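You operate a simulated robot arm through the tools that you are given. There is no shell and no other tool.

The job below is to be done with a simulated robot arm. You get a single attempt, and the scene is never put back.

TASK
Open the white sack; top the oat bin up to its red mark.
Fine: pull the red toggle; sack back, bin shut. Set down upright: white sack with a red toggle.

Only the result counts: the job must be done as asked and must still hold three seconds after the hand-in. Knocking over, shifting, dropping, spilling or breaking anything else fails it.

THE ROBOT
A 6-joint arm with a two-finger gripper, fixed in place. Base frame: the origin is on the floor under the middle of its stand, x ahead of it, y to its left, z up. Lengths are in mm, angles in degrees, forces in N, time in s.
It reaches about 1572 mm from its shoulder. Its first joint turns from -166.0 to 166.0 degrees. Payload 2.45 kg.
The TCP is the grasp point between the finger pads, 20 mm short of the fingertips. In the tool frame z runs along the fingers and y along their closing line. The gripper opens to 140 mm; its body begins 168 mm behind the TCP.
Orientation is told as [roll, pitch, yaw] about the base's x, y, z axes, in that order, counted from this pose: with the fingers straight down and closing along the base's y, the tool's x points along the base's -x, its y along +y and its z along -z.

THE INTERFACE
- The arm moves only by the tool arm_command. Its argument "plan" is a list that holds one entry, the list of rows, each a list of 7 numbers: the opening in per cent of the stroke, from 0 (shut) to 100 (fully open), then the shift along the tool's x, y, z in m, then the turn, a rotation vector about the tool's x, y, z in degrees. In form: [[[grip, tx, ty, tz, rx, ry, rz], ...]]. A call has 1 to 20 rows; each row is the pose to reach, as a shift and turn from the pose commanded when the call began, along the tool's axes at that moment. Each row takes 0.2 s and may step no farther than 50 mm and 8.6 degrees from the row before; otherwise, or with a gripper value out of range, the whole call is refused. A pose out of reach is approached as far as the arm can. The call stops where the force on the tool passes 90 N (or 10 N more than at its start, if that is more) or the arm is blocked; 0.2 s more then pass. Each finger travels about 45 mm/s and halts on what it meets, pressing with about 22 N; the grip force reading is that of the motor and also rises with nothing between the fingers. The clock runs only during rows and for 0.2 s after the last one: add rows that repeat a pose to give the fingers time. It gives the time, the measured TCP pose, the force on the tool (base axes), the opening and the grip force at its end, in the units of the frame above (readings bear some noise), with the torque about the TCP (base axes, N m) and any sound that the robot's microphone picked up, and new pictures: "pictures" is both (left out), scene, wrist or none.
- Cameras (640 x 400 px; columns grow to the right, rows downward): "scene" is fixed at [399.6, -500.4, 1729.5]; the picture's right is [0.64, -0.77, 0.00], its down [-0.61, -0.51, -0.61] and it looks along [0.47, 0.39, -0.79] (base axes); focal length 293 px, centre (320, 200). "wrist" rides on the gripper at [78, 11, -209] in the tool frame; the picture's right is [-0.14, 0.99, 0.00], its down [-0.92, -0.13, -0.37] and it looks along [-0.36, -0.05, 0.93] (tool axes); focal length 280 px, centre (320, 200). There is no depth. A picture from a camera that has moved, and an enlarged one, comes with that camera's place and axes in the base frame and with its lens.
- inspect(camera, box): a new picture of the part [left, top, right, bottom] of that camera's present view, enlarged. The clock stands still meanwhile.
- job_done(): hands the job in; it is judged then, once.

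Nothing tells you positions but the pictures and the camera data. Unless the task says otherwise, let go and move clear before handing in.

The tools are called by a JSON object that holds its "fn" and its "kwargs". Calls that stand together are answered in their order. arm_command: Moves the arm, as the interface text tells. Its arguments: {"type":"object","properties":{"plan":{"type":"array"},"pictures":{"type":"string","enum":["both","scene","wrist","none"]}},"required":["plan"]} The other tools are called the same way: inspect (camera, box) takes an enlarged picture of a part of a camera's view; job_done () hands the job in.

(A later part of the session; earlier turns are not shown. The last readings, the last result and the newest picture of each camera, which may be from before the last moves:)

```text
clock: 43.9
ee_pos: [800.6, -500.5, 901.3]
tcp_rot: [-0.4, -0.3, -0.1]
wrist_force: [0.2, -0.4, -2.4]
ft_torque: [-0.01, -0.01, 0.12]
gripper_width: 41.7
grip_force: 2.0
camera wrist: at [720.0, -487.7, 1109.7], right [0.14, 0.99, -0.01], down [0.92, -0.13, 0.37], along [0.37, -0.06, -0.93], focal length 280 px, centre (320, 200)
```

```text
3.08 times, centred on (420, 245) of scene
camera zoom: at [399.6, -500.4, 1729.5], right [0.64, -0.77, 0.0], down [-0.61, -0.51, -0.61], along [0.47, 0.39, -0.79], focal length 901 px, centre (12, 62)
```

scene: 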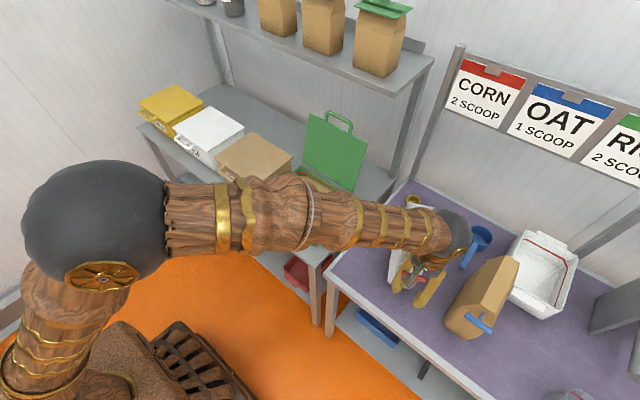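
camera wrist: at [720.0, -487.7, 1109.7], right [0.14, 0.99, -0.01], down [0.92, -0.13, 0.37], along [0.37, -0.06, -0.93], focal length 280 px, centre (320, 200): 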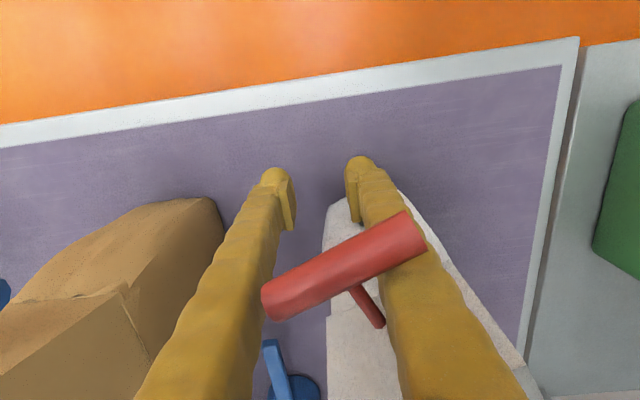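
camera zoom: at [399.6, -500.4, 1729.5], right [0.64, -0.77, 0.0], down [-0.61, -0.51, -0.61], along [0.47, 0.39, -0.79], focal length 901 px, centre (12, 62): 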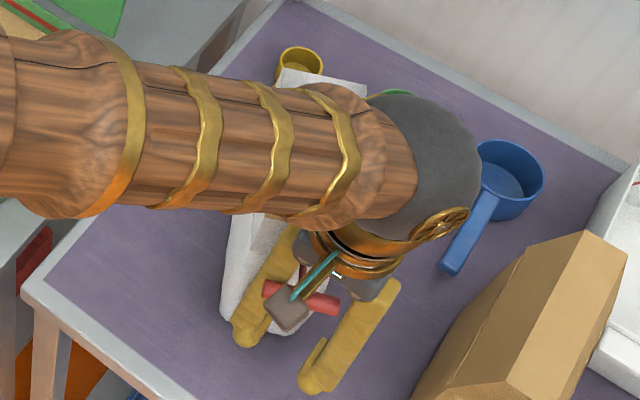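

The toggle still rests across the fingers although they are wider open. I'll raise in small steps, watching force and sack, to learn whether it is tethered.

{"fn": "arm_command", "kwargs": {"plan": [[[30, 0, 0, -0.01, 0, 0, 0], [30, 0, 0, -0.02, 0, 0, 0], [30, 0, 0, -0.03, 0, 0, 0], [30, 0, 0, -0.04, 0, 0, 0]]]}}

{"fn": "inspect", "kwargs": {"camera": "wrist", "box": [230, 150, 470, 400]}}

{"fn": "inspect", "kwargs": {"camera": "scene", "box": [375, 180, 465, 310]}}

```text
clock: 44.9
ee_pos: [797.4, -502.2, 941.8]
tcp_rot: [-0.5, -0.2, 0.0]
wrist_force: [-0.7, -0.7, -1.2]
ft_torque: [0.06, -0.05, -0.01]
gripper_width: 42.8
grip_force: 0.2
camera wrist: at [718.5, -488.3, 1150.1], right [0.14, 0.99, -0.01], down [0.92, -0.13, 0.37], along [0.37, -0.06, -0.93], focal length 280 px, centre (320, 200)
```

scene: 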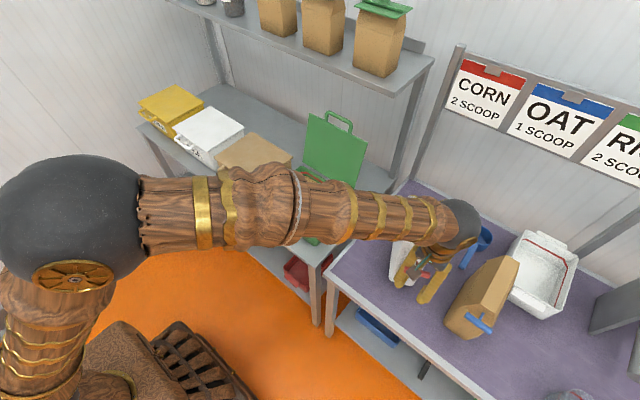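
wrist: 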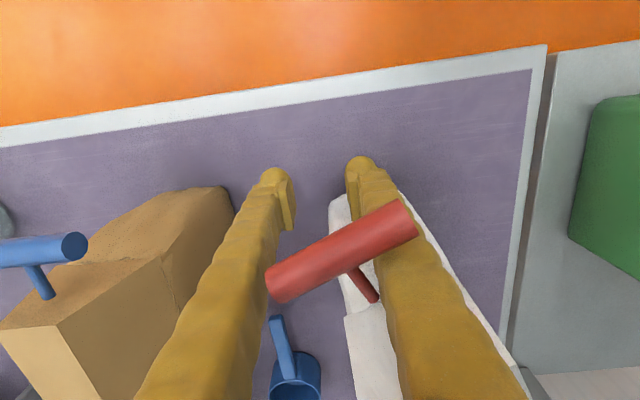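

```text
1.60 times, centred on (350, 275) of wrist
camera zoom: at [718.5, -488.3, 1150.1], right [0.14, 0.99, -0.01], down [0.92, -0.13, 0.37], along [0.37, -0.06, -0.93], focal length 449 px, centre (272, 80)
```

zoom: 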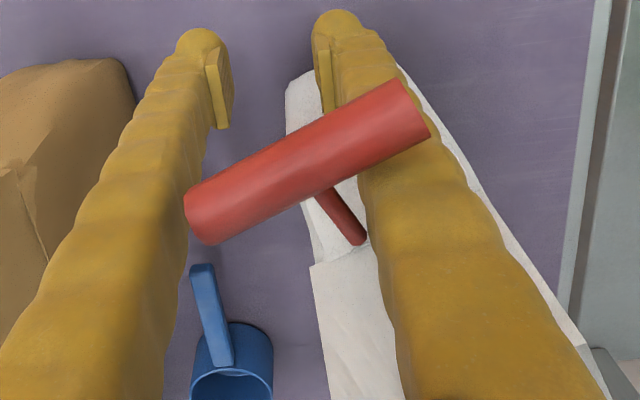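

```text
3.08 times, centred on (420, 245) of scene
camera zoom: at [399.6, -500.4, 1729.5], right [0.64, -0.77, 0.0], down [-0.61, -0.51, -0.61], along [0.47, 0.39, -0.79], focal length 901 px, centre (12, 62)
```

zoom: 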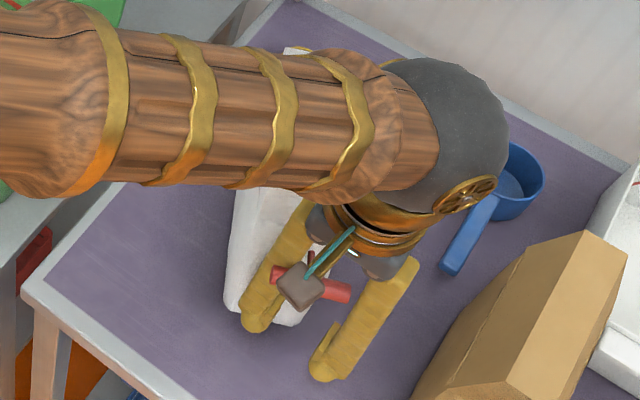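

The toggle rides up with the fingers by friction and the sack is not being lifted. I'll shift away from the sack's front by about 30 mm, lower near the bench and open so the toggle is released low and close to the sack.

{"fn": "arm_command", "kwargs": {"plan": [[[30, 0.008, 0, 0, 0, 0, 0], [30, 0.016, 0, 0, 0, 0, 0], [30, 0.024, 0, 0, 0, 0, 0], [30, 0.032, 0, 0, 0, 0, 0], [30, 0.032, 0, 0.015, 0, 0, 0], [30, 0.032, 0, 0.03, 0, 0, 0], [30, 0.032, 0, 0.045, 0, 0, 0]]]}}

{"fn": "inspect", "kwargs": {"camera": "wrist", "box": [230, 150, 470, 400]}}

{"fn": "inspect", "kwargs": {"camera": "scene", "box": [365, 180, 465, 310]}}

```text
clock: 46.5
ee_pos: [765.6, -500.0, 896.2]
tcp_rot: [-0.5, -0.4, -0.1]
wrist_force: [0.3, 0.1, 0.5]
ft_torque: [-0.01, -0.03, 0.0]
gripper_width: 41.9
grip_force: 0.1
camera wrist: at [685.6, -486.4, 1105.3], right [0.14, 0.99, -0.01], down [0.92, -0.13, 0.37], along [0.37, -0.06, -0.93], focal length 280 px, centre (320, 200)
```

scene: 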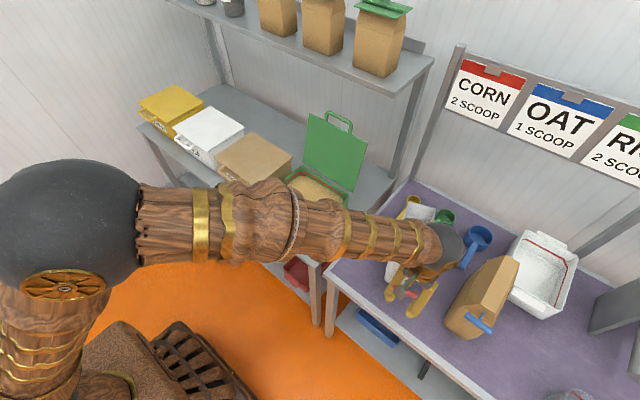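
wrist: 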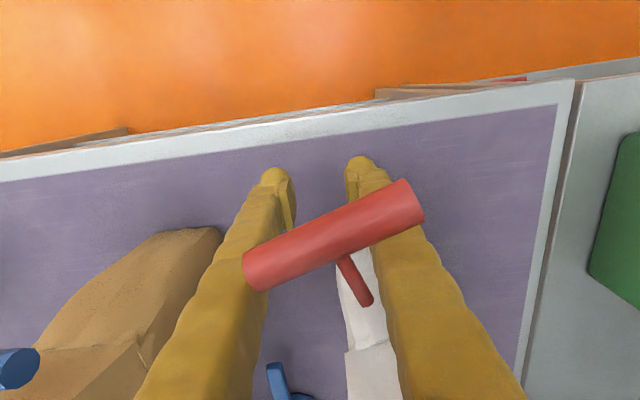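

```text
1.60 times, centred on (350, 275) of wrist
camera zoom: at [685.6, -486.4, 1105.3], right [0.14, 0.99, -0.01], down [0.92, -0.13, 0.37], along [0.37, -0.06, -0.93], focal length 449 px, centre (272, 80)
```

zoom: 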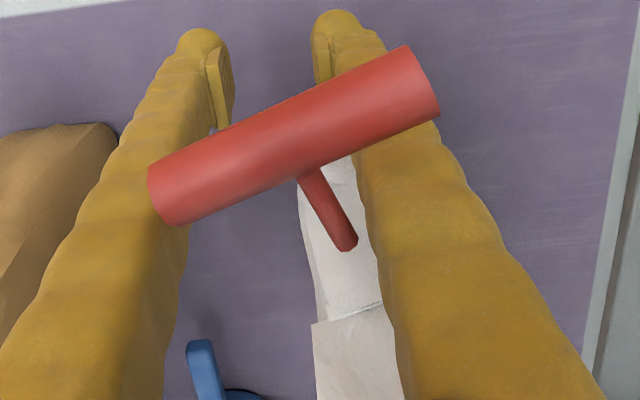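

```text
3.08 times, centred on (415, 245) of scene
camera zoom: at [399.6, -500.4, 1729.5], right [0.64, -0.77, 0.0], down [-0.61, -0.51, -0.61], along [0.47, 0.39, -0.79], focal length 901 px, centre (28, 62)
```

zoom: 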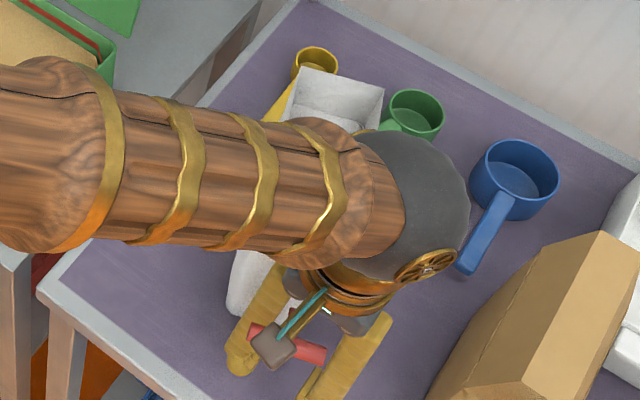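

The load on the tool is now about zero, so the toggle no longer rests on the fingers. I'll hold still for a second and see whether it is moving by itself.

{"fn": "arm_command", "kwargs": {"plan": [[[30, 0, 0, 0, 0, 0, 0], [30, 0, 0, 0, 0, 0, 0], [30, 0, 0, 0, 0, 0, 0], [30, 0, 0, 0, 0, 0, 0], [30, 0, 0, 0, 0, 0, 0]]], "pictures": "none"}}

{"fn": "inspect", "kwargs": {"camera": "wrist", "box": [230, 150, 470, 400]}}

{"fn": "inspect", "kwargs": {"camera": "scene", "box": [375, 240, 455, 310]}}

```text
clock: 47.7
ee_pos: [765.0, -500.6, 896.3]
tcp_rot: [-0.4, -0.3, -0.1]
wrist_force: [-0.8, 0.2, 0.1]
ft_torque: [0.06, 0.03, 0.02]
gripper_width: 41.9
grip_force: 0.1
```

```text
1.60 times, centred on (350, 275) of wrist
camera zoom: at [685.7, -486.5, 1105.4], right [0.14, 0.99, -0.01], down [0.92, -0.13, 0.37], along [0.37, -0.06, -0.93], focal length 449 px, centre (272, 80)
```

zoom: 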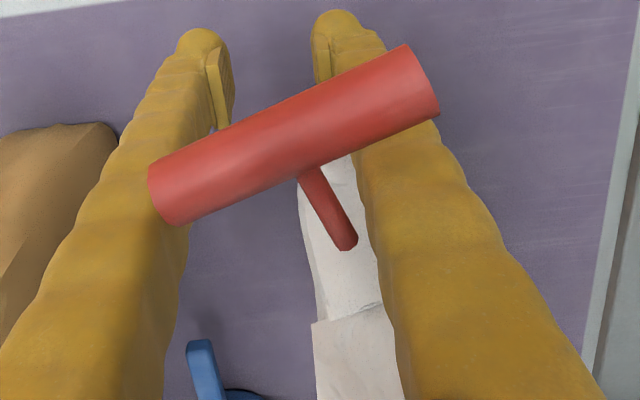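

```text
5.71 times, centred on (415, 275) of scene
camera zoom: at [399.6, -500.4, 1729.5], right [0.64, -0.77, 0.0], down [-0.61, -0.51, -0.61], along [0.47, 0.39, -0.79], focal length 1673 px, centre (-223, -229)
```

zoom: 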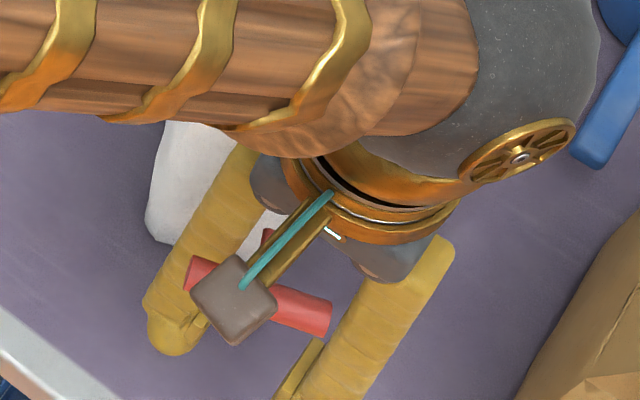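

The toggle stays put in mid-air beside the sack, so it is joined to the sack by some damped link, and hard fast motion on it swung the sack. I'll back the fingers off a few mm and rise gently so the stem slips out between them.

{"fn": "arm_command", "kwargs": {"plan": [[[36, -0.003, 0, 0, 0, 0, 0], [36, -0.004, 0, -0.005, 0, 0, 0], [36, -0.004, 0, -0.012, 0, 0, 0], [36, -0.004, 0, -0.02, 0, 0, 0], [36, -0.004, 0, -0.03, 0, 0, 0]]], "pictures": "none"}}

{"fn": "inspect", "kwargs": {"camera": "wrist", "box": [230, 150, 470, 400]}}

```text
clock: 48.9
ee_pos: [769.5, -501.6, 925.7]
tcp_rot: [-0.4, -0.3, -0.1]
wrist_force: [-0.9, -0.4, 0.9]
ft_torque: [-0.01, 0.02, 0.01]
gripper_width: 50.3
grip_force: 0.1
```

```text
1.60 times, centred on (350, 275) of wrist
camera zoom: at [690.2, -488.1, 1134.4], right [0.14, 0.99, -0.01], down [0.92, -0.13, 0.37], along [0.37, -0.06, -0.93], focal length 449 px, centre (272, 80)
```

zoom: 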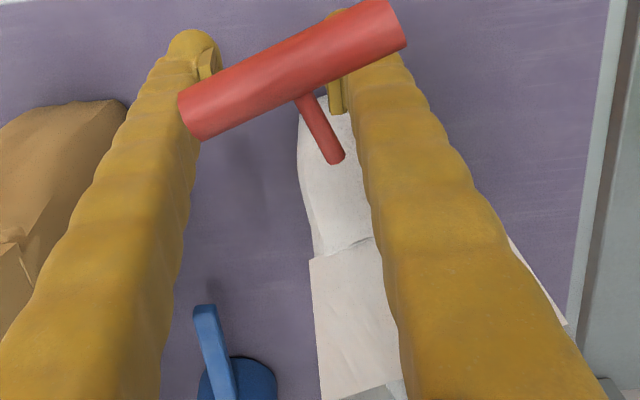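

The toggle stays put while the gripper rises. I'll continue up clear of it and then look at the whole situation.

{"fn": "arm_command", "kwargs": {"plan": [[[36, 0, 0, -0.015, 0, 0, 0], [36, 0, 0, -0.03, 0, 0, 0], [36, 0, 0, -0.05, 0, 0, 0], [36, 0, 0, -0.075, 0, 0, 0], [36, 0, 0, -0.105, 0, 0, 0], [36, 0, 0, -0.14, 0, 0, 0], [36, 0, 0, -0.18, 0, 0, 0], [36, 0, 0, -0.22, 0, 0, 0], [50, 0, 0, -0.26, 0, 0, 0], [70, 0, 0, -0.3, 0, 0, 0], [90, 0, 0, -0.3, 0, 0, 0]]]}}

{"fn": "inspect", "kwargs": {"camera": "wrist", "box": [220, 120, 480, 360]}}

{"fn": "inspect", "kwargs": {"camera": "scene", "box": [350, 180, 480, 310]}}

```text
clock: 51.3
ee_pos: [770.1, -497.5, 1225.7]
tcp_rot: [-0.4, -0.3, -0.1]
wrist_force: [-1.1, 0.2, 1.1]
ft_torque: [0.04, 0.01, -0.04]
gripper_width: 118.1
grip_force: 0.0
camera wrist: at [690.3, -484.6, 1433.7], right [0.14, 0.99, -0.01], down [0.92, -0.13, 0.37], along [0.37, -0.06, -0.93], focal length 280 px, centre (320, 200)
```

scene: 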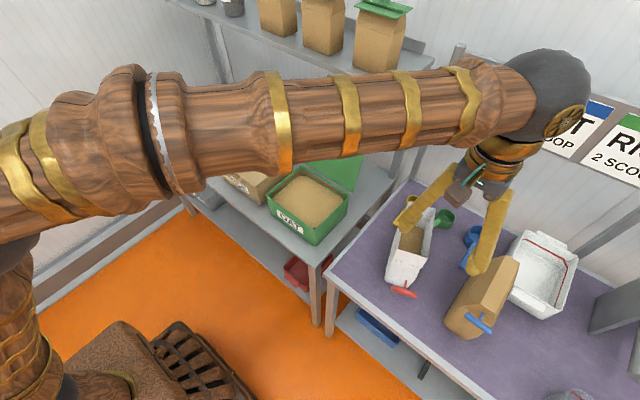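
wrist: 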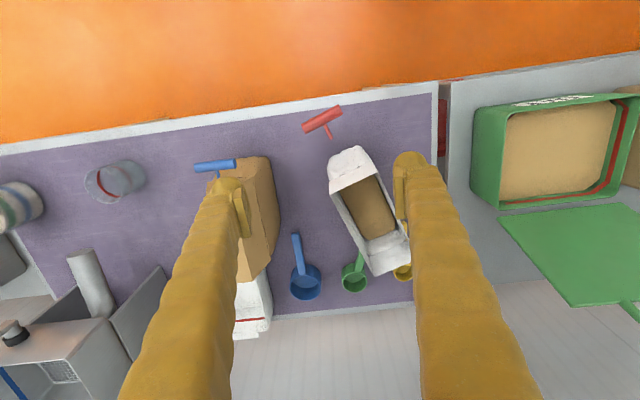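

```text
1.67 times, centred on (350, 240) of wrist
camera zoom: at [690.3, -484.6, 1433.7], right [0.14, 0.99, -0.01], down [0.92, -0.13, 0.37], along [0.37, -0.06, -0.93], focal length 467 px, centre (270, 133)
```

zoom: 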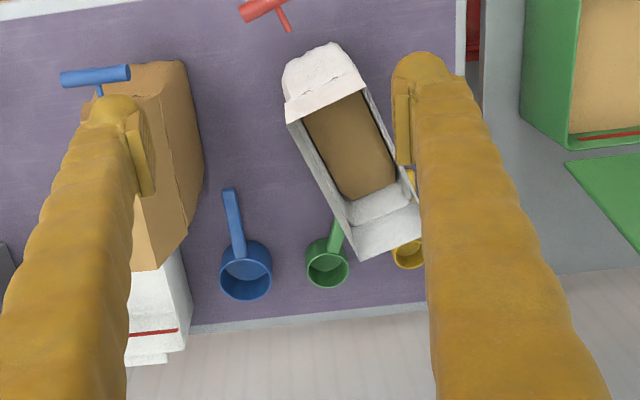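

```text
3.08 times, centred on (415, 245) of scene
camera zoom: at [399.6, -500.4, 1729.5], right [0.64, -0.77, 0.0], down [-0.61, -0.51, -0.61], along [0.47, 0.39, -0.79], focal length 901 px, centre (28, 62)
```

zoom: 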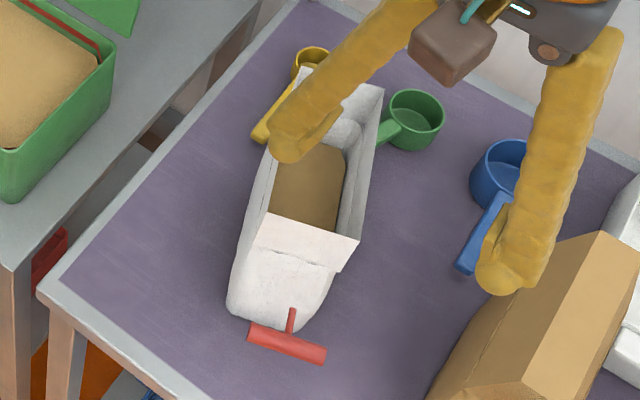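

Now it's clear: the sack stands upright and open, yawed about 16° with its centre near (906, -433); the toggle sits out in front on its slide, and the scoops look unmoved. I'll go over the sack with matching yaw to measure it before grasping.

{"fn": "arm_command", "kwargs": {"plan": [[[100, -0.03, 0.014, 0, 0, 0, -4], [100, -0.06, 0.028, 0, 0, 0, -8], [100, -0.09, 0.042, 0, 0, 0, -12], [100, -0.12, 0.056, 0, 0, 0, -16], [100, -0.136, 0.064, 0, 0, 0, -16], [100, -0.136, 0.064, 0, 0, 0, -16]]]}}

{"fn": "inspect", "kwargs": {"camera": "wrist", "box": [200, 80, 460, 320]}}

{"fn": "inspect", "kwargs": {"camera": "scene", "box": [370, 180, 470, 310]}}

```text
clock: 52.7
ee_pos: [908.3, -434.4, 1227.7]
tcp_rot: [-0.4, -0.1, 15.9]
wrist_force: [0.5, -0.1, 0.8]
ft_torque: [-0.02, 0.01, 0.01]
gripper_width: 140.0
grip_force: 0.1
camera wrist: at [826.8, -443.2, 1434.9], right [-0.14, 0.99, -0.01], down [0.92, 0.13, 0.37], along [0.37, 0.05, -0.93], focal length 280 px, centre (320, 200)
```

scene: 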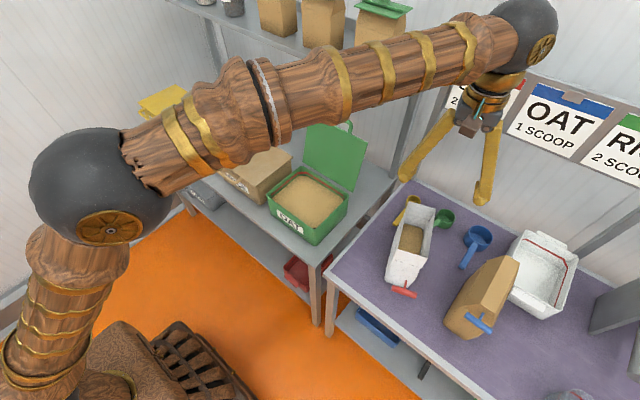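
wrist: 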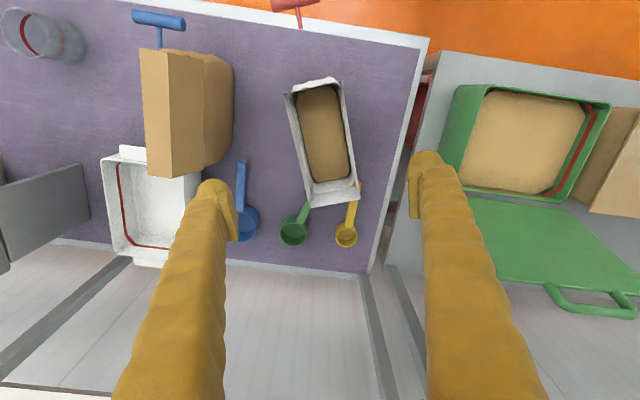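

```text
1.67 times, centred on (330, 200) of wrist
camera zoom: at [826.8, -443.2, 1434.9], right [-0.14, 0.99, -0.01], down [0.92, 0.13, 0.37], along [0.37, 0.05, -0.93], focal length 467 px, centre (303, 200)
```

zoom: 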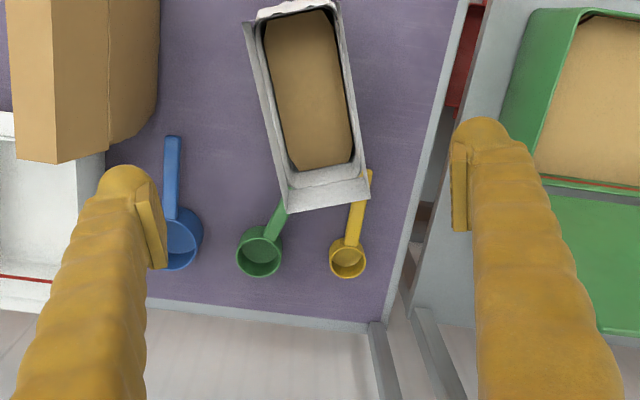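

```text
3.08 times, centred on (420, 245) of scene
camera zoom: at [399.6, -500.4, 1729.5], right [0.64, -0.77, 0.0], down [-0.61, -0.51, -0.61], along [0.47, 0.39, -0.79], focal length 901 px, centre (12, 62)
```

zoom: 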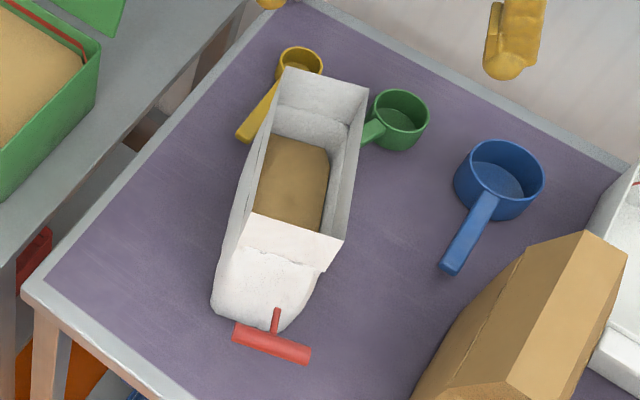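

The sack's rim corners give a centre of about (905, -430), yaw about 17°. I'll lower the open fingers over its sides with a 20° backward pre-tilt, which gives more range for pouring over its back edge, and check part-way.

{"fn": "arm_command", "kwargs": {"plan": [[[100, 0.001, 0.002, 0.0, 0, -5, -1], [100, 0.001, 0.004, 0.0, 0, -10, -1], [100, 0.001, 0.0044, 0.0, 0, -15, -1], [100, 0.001, 0.0044, 0.02, 0, -20, -1], [100, 0.001, 0.0044, 0.06, 0, -20, -1], [100, 0.001, 0.0044, 0.1, 0, -20, -1], [100, 0.001, 0.0044, 0.14, 0, -20, -1], [100, 0.001, 0.0044, 0.18, 0, -20, -1], [100, 0.001, 0.0044, 0.21, 0, -20, -1], [100, 0.001, 0.0044, 0.21, 0, -20, -1]]]}}

{"fn": "inspect", "kwargs": {"camera": "scene", "box": [370, 160, 470, 300]}}

{"fn": "inspect", "kwargs": {"camera": "wrist", "box": [160, 20, 480, 260]}}

```text
clock: 54.9
ee_pos: [902.0, -432.7, 1018.4]
tcp_rot: [-0.7, -20.3, 17.1]
wrist_force: [0.0, -0.2, 0.0]
ft_torque: [0.0, -0.03, -0.03]
gripper_width: 140.2
grip_force: 0.1
camera wrist: at [759.1, -462.7, 1186.8], right [-0.16, 0.99, 0.04], down [0.74, 0.1, 0.67], along [0.65, 0.14, -0.75], focal length 280 px, centre (320, 200)
```

scene: 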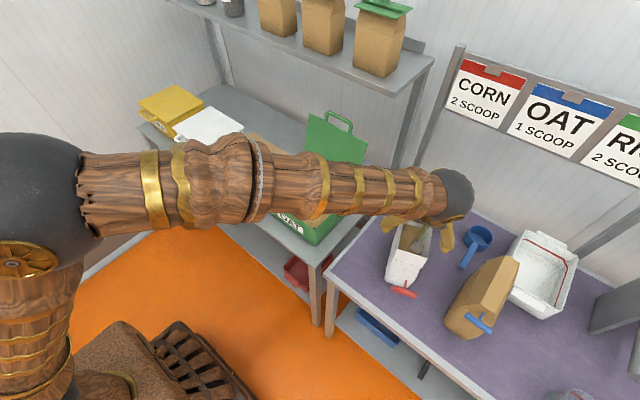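
wrist: 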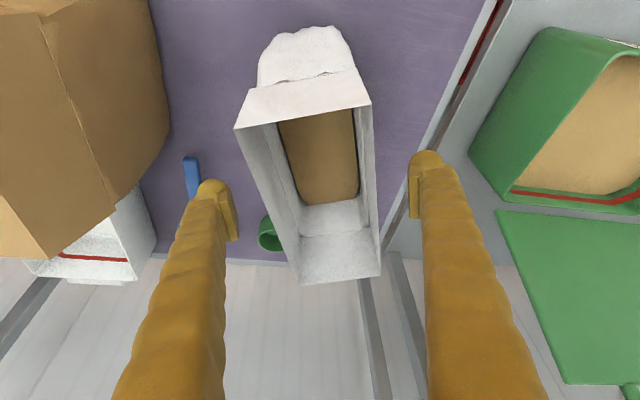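

```text
2.86 times, centred on (420, 230) of scene
camera zoom: at [399.6, -500.4, 1729.5], right [0.64, -0.77, 0.0], down [-0.61, -0.51, -0.61], along [0.47, 0.39, -0.79], focal length 836 px, centre (34, 114)
```

zoom: 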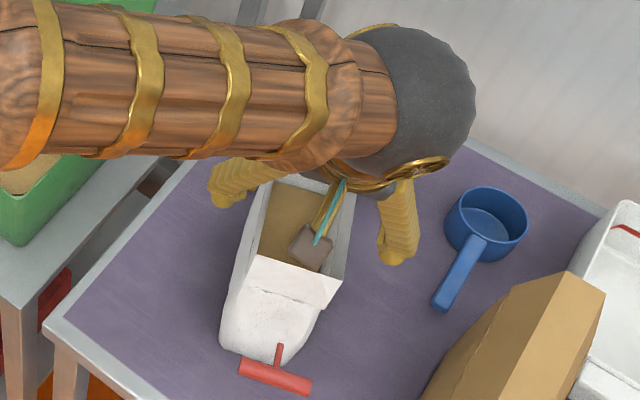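

```text
1.67 times, centred on (320, 140) of wrist
camera zoom: at [759.1, -462.7, 1186.8], right [-0.16, 0.99, 0.04], down [0.74, 0.1, 0.67], along [0.65, 0.14, -0.75], focal length 467 px, centre (320, 300)
```

zoom: 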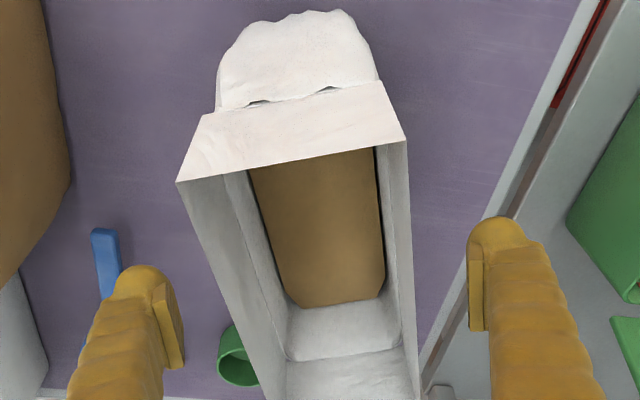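

Fingers straddle the sack symmetrically. I'll lower to grasp height (z about 920) and then close.

{"fn": "arm_command", "kwargs": {"plan": [[[100, 0.0087, 0, 0.0235, 0, 0, 0], [100, 0.0174, 0, 0.047, 0, 0, 0], [100, 0.026, 0, 0.0704, 0, 0, 0], [100, 0.034, 0, 0.0919, 0, 0, 0], [100, 0.034, 0, 0.0919, 0, 0, 0]]]}}

{"fn": "inspect", "kwargs": {"camera": "wrist", "box": [160, 20, 480, 260]}}

```text
clock: 56.1
ee_pos: [906.7, -436.2, 926.7]
tcp_rot: [-1.2, -20.6, 17.3]
wrist_force: [0.5, 2.2, 11.5]
ft_torque: [-0.46, 0.66, 0.02]
gripper_width: 140.3
grip_force: 0.0
stopped in row 5: the force on the tool passed its limit at 96 N (the readings are from after the stop); the commanded pose is now the measured one
camera wrist: at [761.5, -463.7, 1094.8], right [-0.16, 0.99, 0.03], down [0.73, 0.1, 0.67], along [0.66, 0.13, -0.74], focal length 280 px, centre (320, 200)
```

scene: 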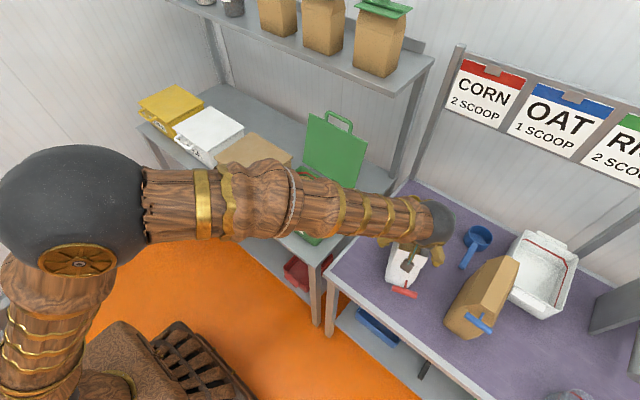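
wrist: 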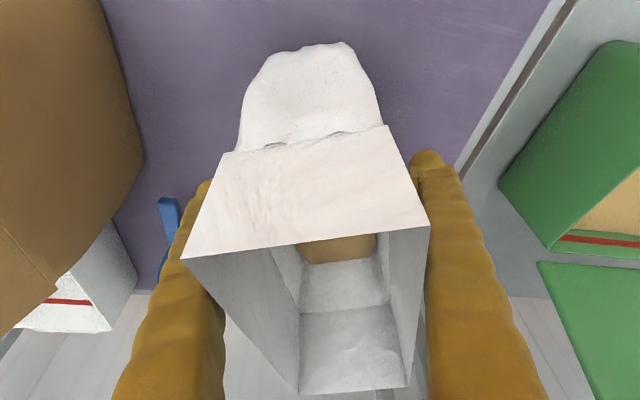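

```text
1.67 times, centred on (320, 140) of wrist
camera zoom: at [761.5, -463.7, 1094.8], right [-0.16, 0.99, 0.03], down [0.73, 0.1, 0.67], along [0.66, 0.13, -0.74], focal length 467 px, centre (320, 300)
```

zoom: 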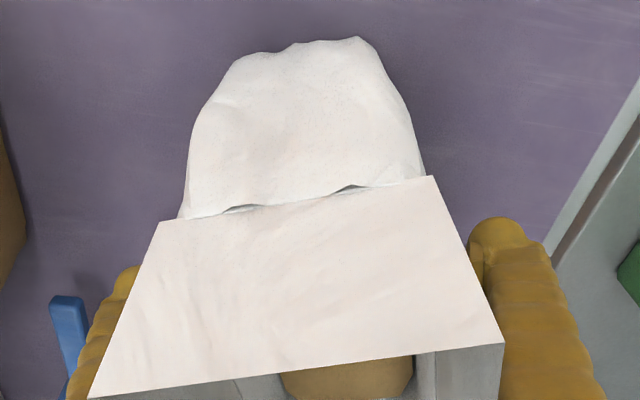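

The fingers spread in a V toward the palm, so they bumped the sack's rim at this depth; a grasp from above at that depth doesn't fit. I'll back straight up, and instead plan to grip the sack from its front, horizontally, below the toggle.

{"fn": "arm_command", "kwargs": {"plan": [[[100, -0.007, 0, -0.0187, 0, 0, 0], [100, -0.0176, 0, -0.0468, 0, 0, 0], [100, -0.0317, 0, -0.0842, 0, 0, 0], [100, -0.0458, 0, -0.1217, 0, 0, 0], [100, -0.0598, 0, -0.1591, 0, 0, 0], [100, -0.0739, 0, -0.1966, 0, 0, 0], [100, -0.088, 0, -0.234, 0, 0, 0], [100, -0.088, 0, -0.234, 0, 0, 0]]]}}

{"fn": "inspect", "kwargs": {"camera": "scene", "box": [360, 160, 500, 310]}}

{"fn": "inspect", "kwargs": {"camera": "wrist", "box": [180, 0, 460, 220]}}

```text
clock: 58.0
ee_pos: [905.1, -432.0, 1174.0]
tcp_rot: [-1.1, -20.7, 17.3]
wrist_force: [0.4, 0.3, -0.5]
ft_torque: [-0.01, 0.0, -0.01]
gripper_width: 139.9
grip_force: 0.1
camera wrist: at [760.4, -459.5, 1342.2], right [-0.16, 0.99, 0.03], down [0.73, 0.1, 0.67], along [0.66, 0.13, -0.74], focal length 280 px, centre (320, 200)
```

scene: 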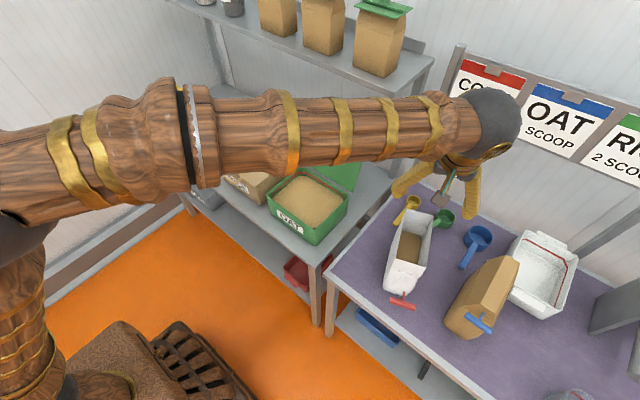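
wrist: 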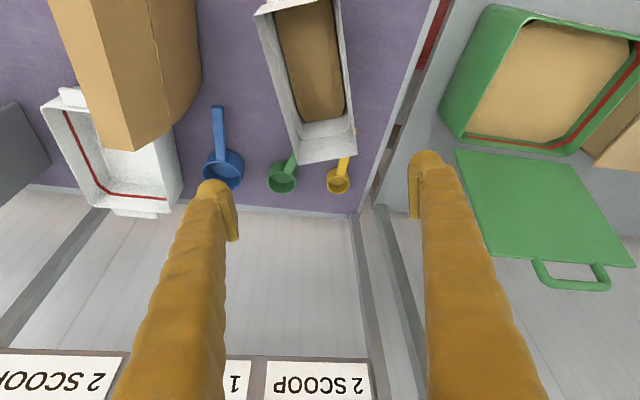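

```text
2.67 times, centred on (430, 235) of scene
camera zoom: at [399.6, -500.4, 1729.5], right [0.64, -0.77, 0.0], down [-0.61, -0.51, -0.61], along [0.47, 0.39, -0.79], focal length 781 px, centre (27, 107)
```

zoom: 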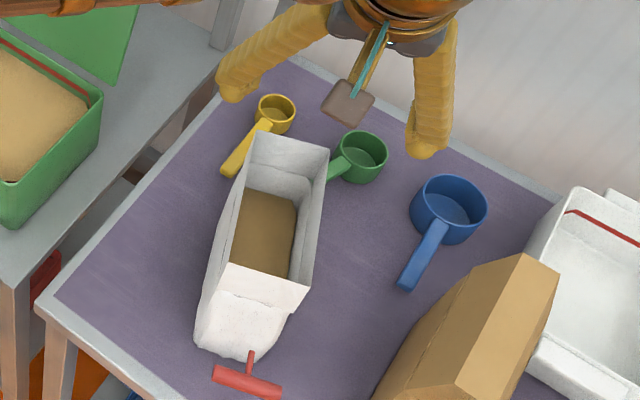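

```text
1.82 times, centred on (320, 110) of wrist
camera zoom: at [760.4, -459.5, 1342.2], right [-0.16, 0.99, 0.03], down [0.73, 0.1, 0.67], along [0.66, 0.13, -0.74], focal length 510 px, centre (320, 364)
```

zoom: 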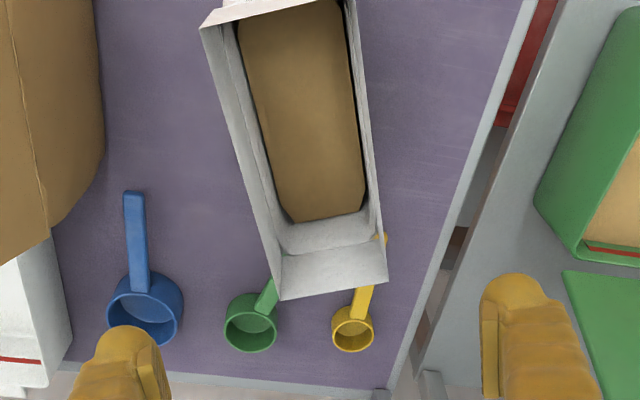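

The sack still stands; it slid slightly (centre now about (881, -436), yaw about 20°). I'll now bring the gripper in front of it and level the fingers horizontally, well above everything first.

{"fn": "arm_command", "kwargs": {"plan": [[[100, 0.0271, -0.0011, -0.0074, -0.418, -7.7, -0.141], [100, 0.0543, -0.0022, -0.0148, -0.836, -15.4, -0.282], [100, 0.0814, -0.0032, -0.0221, -1.253, -23.1, -0.423], [100, 0.1085, -0.0043, -0.0295, -1.671, -30.8, -0.564], [100, 0.1357, -0.0054, -0.0369, -2.089, -38.5, -0.706], [100, 0.1628, -0.0065, -0.0443, -2.507, -46.2, -0.847], [100, 0.1899, -0.0075, -0.0516, -2.924, -53.9, -0.988], [100, 0.2171, -0.0086, -0.059, -3.342, -61.6, -1.129], [100, 0.2442, -0.0097, -0.0664, -3.76, -69.3, -1.27], [100, 0.2442, -0.0097, -0.0664, -3.76, -69.3, -1.27]]]}}

```text
clock: 60.1
ee_pos: [665.3, -514.4, 1152.1]
tcp_rot: [-67.7, -89.9, 88.3]
wrist_force: [-0.1, 0.0, -0.4]
ft_torque: [-0.01, -0.01, -0.01]
gripper_width: 139.9
grip_force: 0.1
camera wrist: at [466.2, -576.4, 1073.1], right [-0.35, 0.93, 0.14], down [-0.3, -0.25, 0.92], along [0.89, 0.28, 0.36], focal length 280 px, centre (320, 200)
```

scene: 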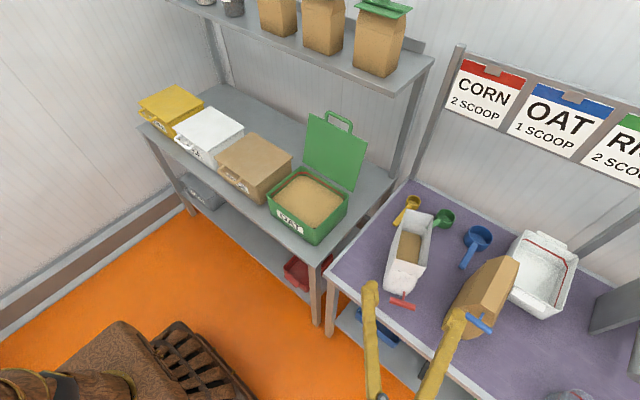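
wrist: 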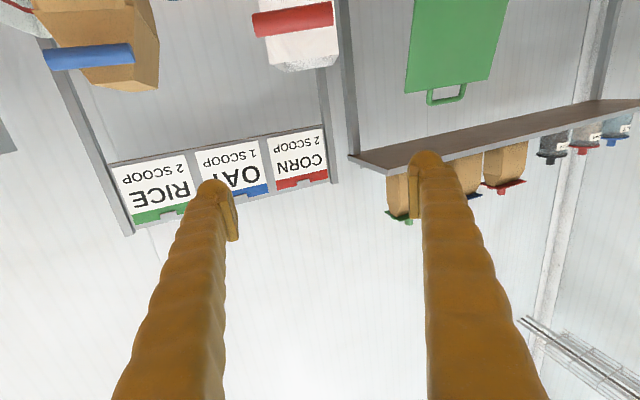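

The gripper is level with yaw 20.5°. The bench is now unobstructed, so I'll zoom in to refine the sack, toggle and scoop positions.

{"fn": "inspect", "kwargs": {"camera": "scene", "box": [370, 190, 470, 310]}}

{"fn": "inspect", "kwargs": {"camera": "scene", "box": [330, 170, 600, 350]}}

{"fn": "inspect", "kwargs": {"camera": "wrist", "box": [200, 0, 400, 100]}}

```text
3.33 times, centred on (420, 250) of scene
camera zoom: at [399.6, -500.4, 1729.5], right [0.64, -0.77, 0.0], down [-0.61, -0.51, -0.61], along [0.47, 0.39, -0.79], focal length 976 px, centre (-13, 33)
```

zoom: 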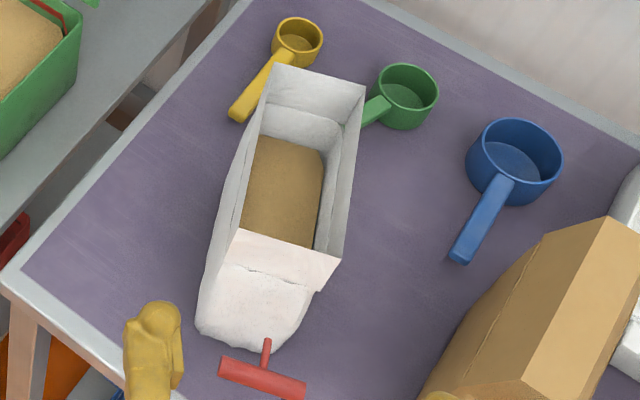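

```text
2.22 times, centred on (465, 260) of scene
camera zoom: at [399.6, -500.4, 1729.5], right [0.64, -0.77, 0.0], down [-0.61, -0.51, -0.61], along [0.47, 0.39, -0.79], focal length 650 px, centre (-2, 67)
```

zoom: 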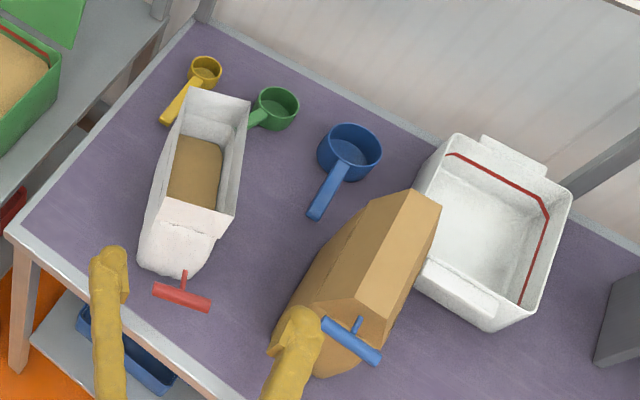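

```text
3.20 times, centred on (300, 50) of wrist
camera zoom: at [466.2, -576.4, 1073.1], right [-0.35, 0.93, 0.14], down [-0.3, -0.25, 0.92], along [0.89, 0.28, 0.36], focal length 897 px, centre (384, 680)
```

zoom: 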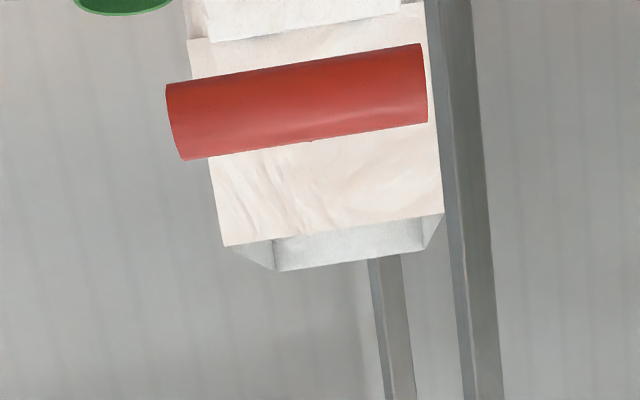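

The sack axis matches the gripper's yaw to within a degree and lies about 3 mm to the -y side. I'll lower to z≈935 in front of the toggle, then check before advancing under it.

{"fn": "arm_command", "kwargs": {"plan": [[[100, 0.03, -0.001, 0, 0, 0, 0], [100, 0.07, -0.003, 0, 0, 0, 0], [100, 0.11, -0.003, 0, 0, 0, 0], [100, 0.15, -0.003, 0, 0, 0, 0], [100, 0.185, -0.003, 0, 0, 0, 0], [100, 0.21, -0.003, 0, 0, 0, 0], [100, 0.217, -0.003, 0, 0, 0, 0], [100, 0.217, -0.003, 0, 0, 0, 0]]]}}

{"fn": "inspect", "kwargs": {"camera": "scene", "box": [350, 200, 480, 400]}}

```text
clock: 62.0
ee_pos: [668.1, -514.4, 934.8]
tcp_rot: [-28.1, -89.9, 48.4]
wrist_force: [0.3, -0.1, 0.1]
ft_torque: [0.04, 0.0, 0.01]
gripper_width: 140.0
grip_force: 0.1
camera wrist: at [467.5, -576.9, 856.1], right [-0.35, 0.93, 0.14], down [-0.3, -0.25, 0.92], along [0.89, 0.28, 0.36], focal length 280 px, centre (320, 200)
```

scene: 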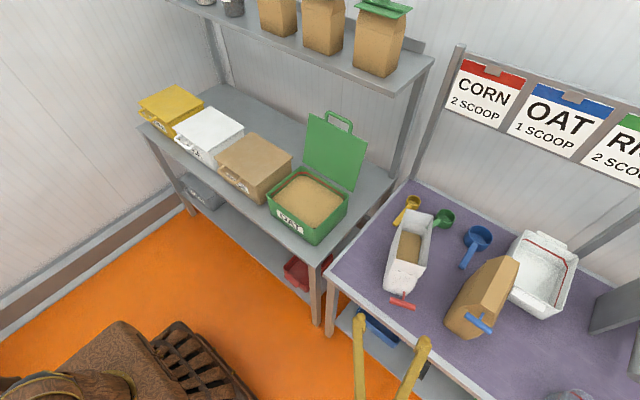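
wrist: 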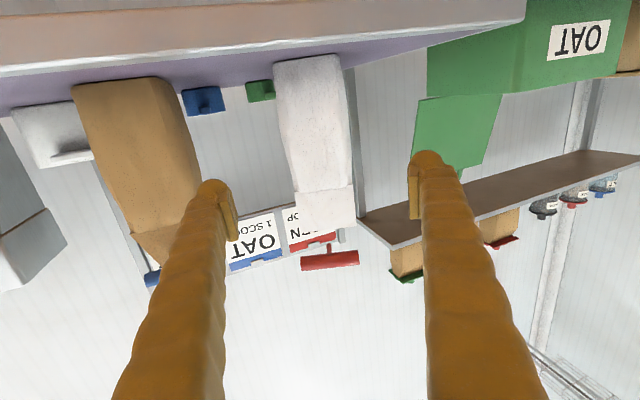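

```text
2.00 times, centred on (415, 300) of scene
camera zoom: at [399.6, -500.4, 1729.5], right [0.64, -0.77, 0.0], down [-0.61, -0.51, -0.61], along [0.47, 0.39, -0.79], focal length 585 px, centre (130, 0)
```

zoom: 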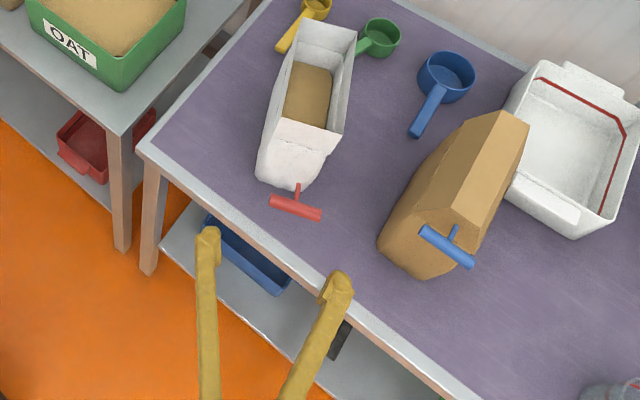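

The gripper axis points at the sack's front face centre, and the toggle is well above it. I'll advance 110 mm, check, then go on.

{"fn": "arm_command", "kwargs": {"plan": [[[100, 0, 0, 0.03, 0, 0, 0], [100, 0, 0, 0.06, 0, 0, 0], [100, 0, 0, 0.09, 0, 0, 0], [100, 0, 0, 0.11, 0, 0, 0], [100, 0, 0, 0.11, 0, 0, 0]]]}}

{"fn": "inspect", "kwargs": {"camera": "scene", "box": [350, 200, 480, 360]}}

```text
clock: 63.1
ee_pos: [770.0, -477.9, 934.6]
tcp_rot: [-18.8, -89.9, 39.2]
wrist_force: [-0.6, 0.9, 0.2]
ft_torque: [0.0, -0.02, 0.02]
gripper_width: 139.8
grip_force: 0.0
camera wrist: at [571.3, -541.1, 857.2], right [-0.35, 0.93, 0.14], down [-0.3, -0.25, 0.92], along [0.89, 0.28, 0.36], focal length 280 px, centre (320, 200)
```

scene: 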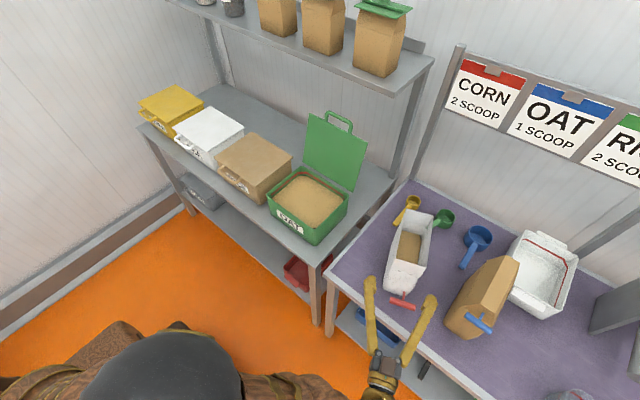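
wrist: 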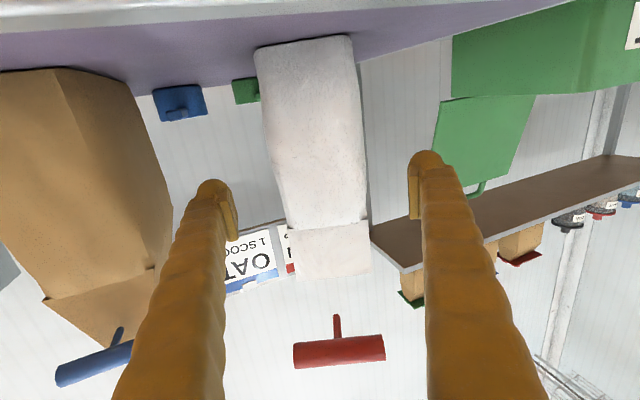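

```text
2.50 times, centred on (415, 280) of scene
camera zoom: at [399.6, -500.4, 1729.5], right [0.64, -0.77, 0.0], down [-0.61, -0.51, -0.61], along [0.47, 0.39, -0.79], focal length 732 px, centre (82, 0)
```

zoom: 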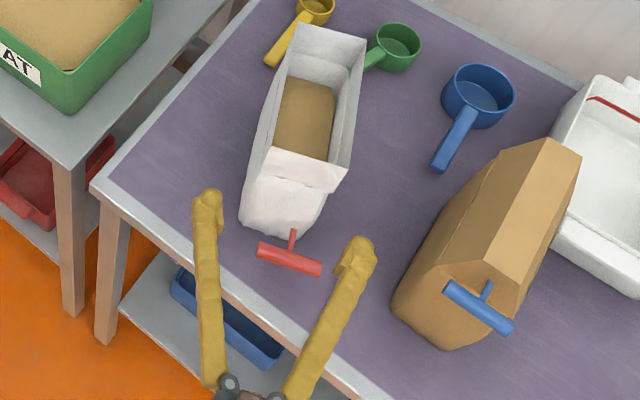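

Alignment is good. I'll advance the remaining 89 mm so the pads flank the sack, then close.

{"fn": "arm_command", "kwargs": {"plan": [[[100, 0, 0, 0.02, 0, 0, 0], [100, 0, 0, 0.04, 0, 0, 0], [100, 0, 0, 0.06, 0, 0, 0], [100, 0, 0, 0.075, 0, 0, 0], [100, 0, 0, 0.089, 0, 0, 0], [100, 0, 0, 0.089, 0, 0, 0]]]}}

{"fn": "inspect", "kwargs": {"camera": "scene", "box": [350, 180, 480, 340]}}

```text
clock: 64.5
ee_pos: [856.0, -446.8, 934.5]
tcp_rot: [-17.5, -89.8, 37.9]
wrist_force: [0.3, 0.6, -0.2]
ft_torque: [0.01, 0.05, -0.01]
gripper_width: 139.9
grip_force: 0.1
camera wrist: at [654.5, -509.2, 858.0], right [-0.35, 0.93, 0.14], down [-0.3, -0.25, 0.92], along [0.89, 0.28, 0.36], focal length 280 px, centre (320, 200)
```

scene: 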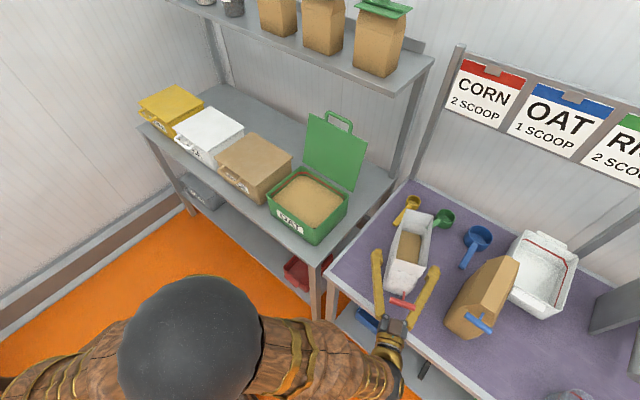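
wrist: 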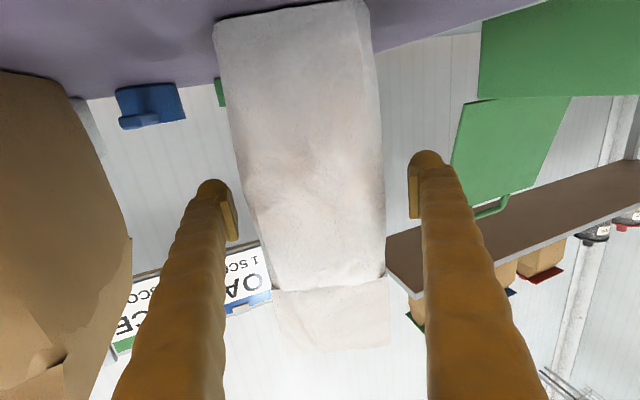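

```text
2.50 times, centred on (415, 260) of scene
camera zoom: at [399.6, -500.4, 1729.5], right [0.64, -0.77, 0.0], down [-0.61, -0.51, -0.61], along [0.47, 0.39, -0.79], focal length 732 px, centre (82, 50)
```

zoom: 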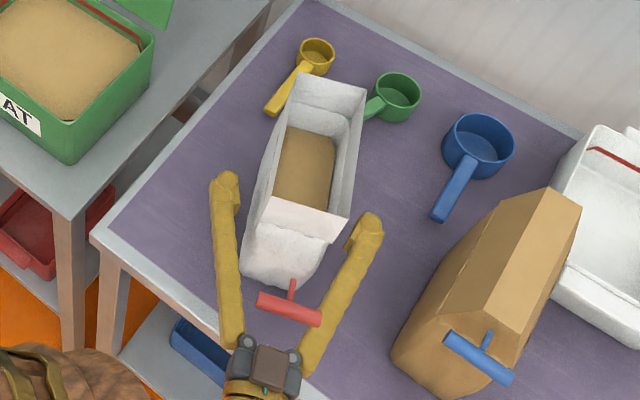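

The sack sits between the fingers, about 3 mm off-centre and some 86 mm wide at its front. I'll back out 8 mm for finger clearance and close gently.

{"fn": "arm_command", "kwargs": {"plan": [[[100, 0, -0.0015, -0.004, 0, 0, 0], [100, 0, -0.003, -0.008, 0, 0, 0], [75, 0, -0.003, -0.008, 0, 0, 0], [65, 0, -0.003, -0.008, 0, 0, 0], [40, 0, -0.003, -0.008, 0, 0, 0], [40, 0, -0.003, -0.008, 0, 0, 0], [40, 0, -0.003, -0.008, 0, 0, 0], [40, 0, -0.003, -0.008, 0, 0, 0]]]}}

{"fn": "inspect", "kwargs": {"camera": "scene", "box": [350, 180, 480, 340]}}

```text
clock: 66.3
ee_pos: [847.6, -452.7, 935.3]
tcp_rot: [-16.4, -90.0, 36.8]
wrist_force: [-2.4, 0.4, -0.3]
ft_torque: [0.06, -0.02, 0.09]
gripper_width: 87.0
grip_force: 22.3
camera wrist: at [648.0, -514.6, 857.5], right [-0.35, 0.93, 0.14], down [-0.3, -0.25, 0.92], along [0.89, 0.28, 0.36], focal length 280 px, centre (320, 200)
```

scene: 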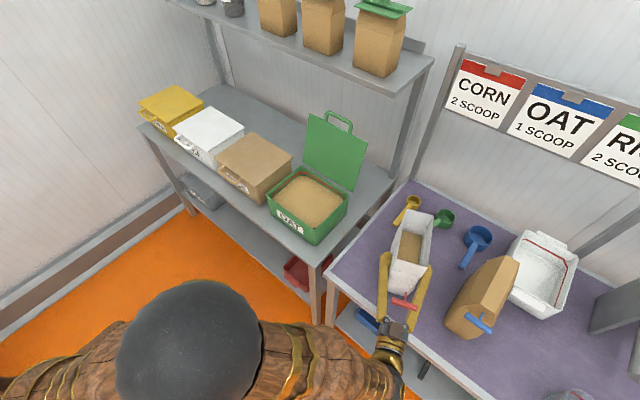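
wrist: 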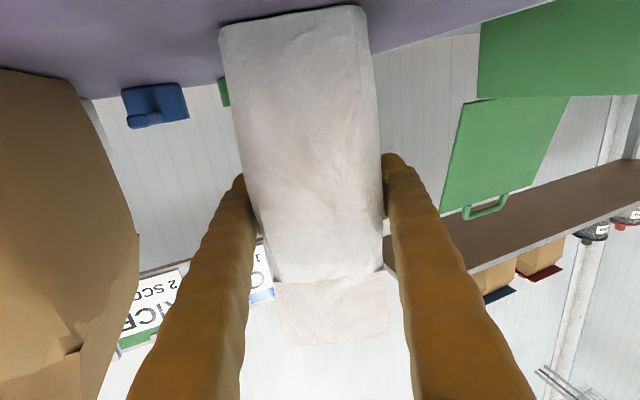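

```text
2.50 times, centred on (415, 260) of scene
camera zoom: at [399.6, -500.4, 1729.5], right [0.64, -0.77, 0.0], down [-0.61, -0.51, -0.61], along [0.47, 0.39, -0.79], focal length 732 px, centre (82, 50)
```

zoom: 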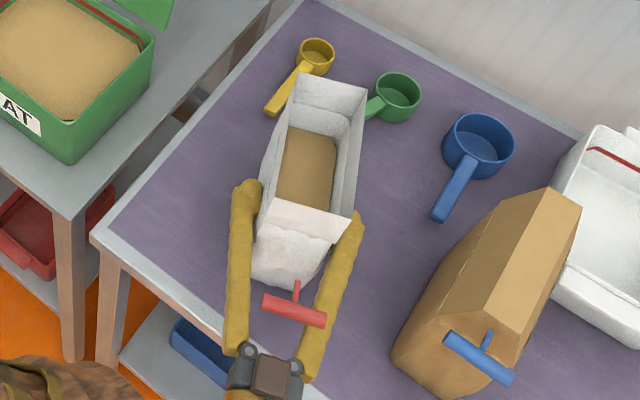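

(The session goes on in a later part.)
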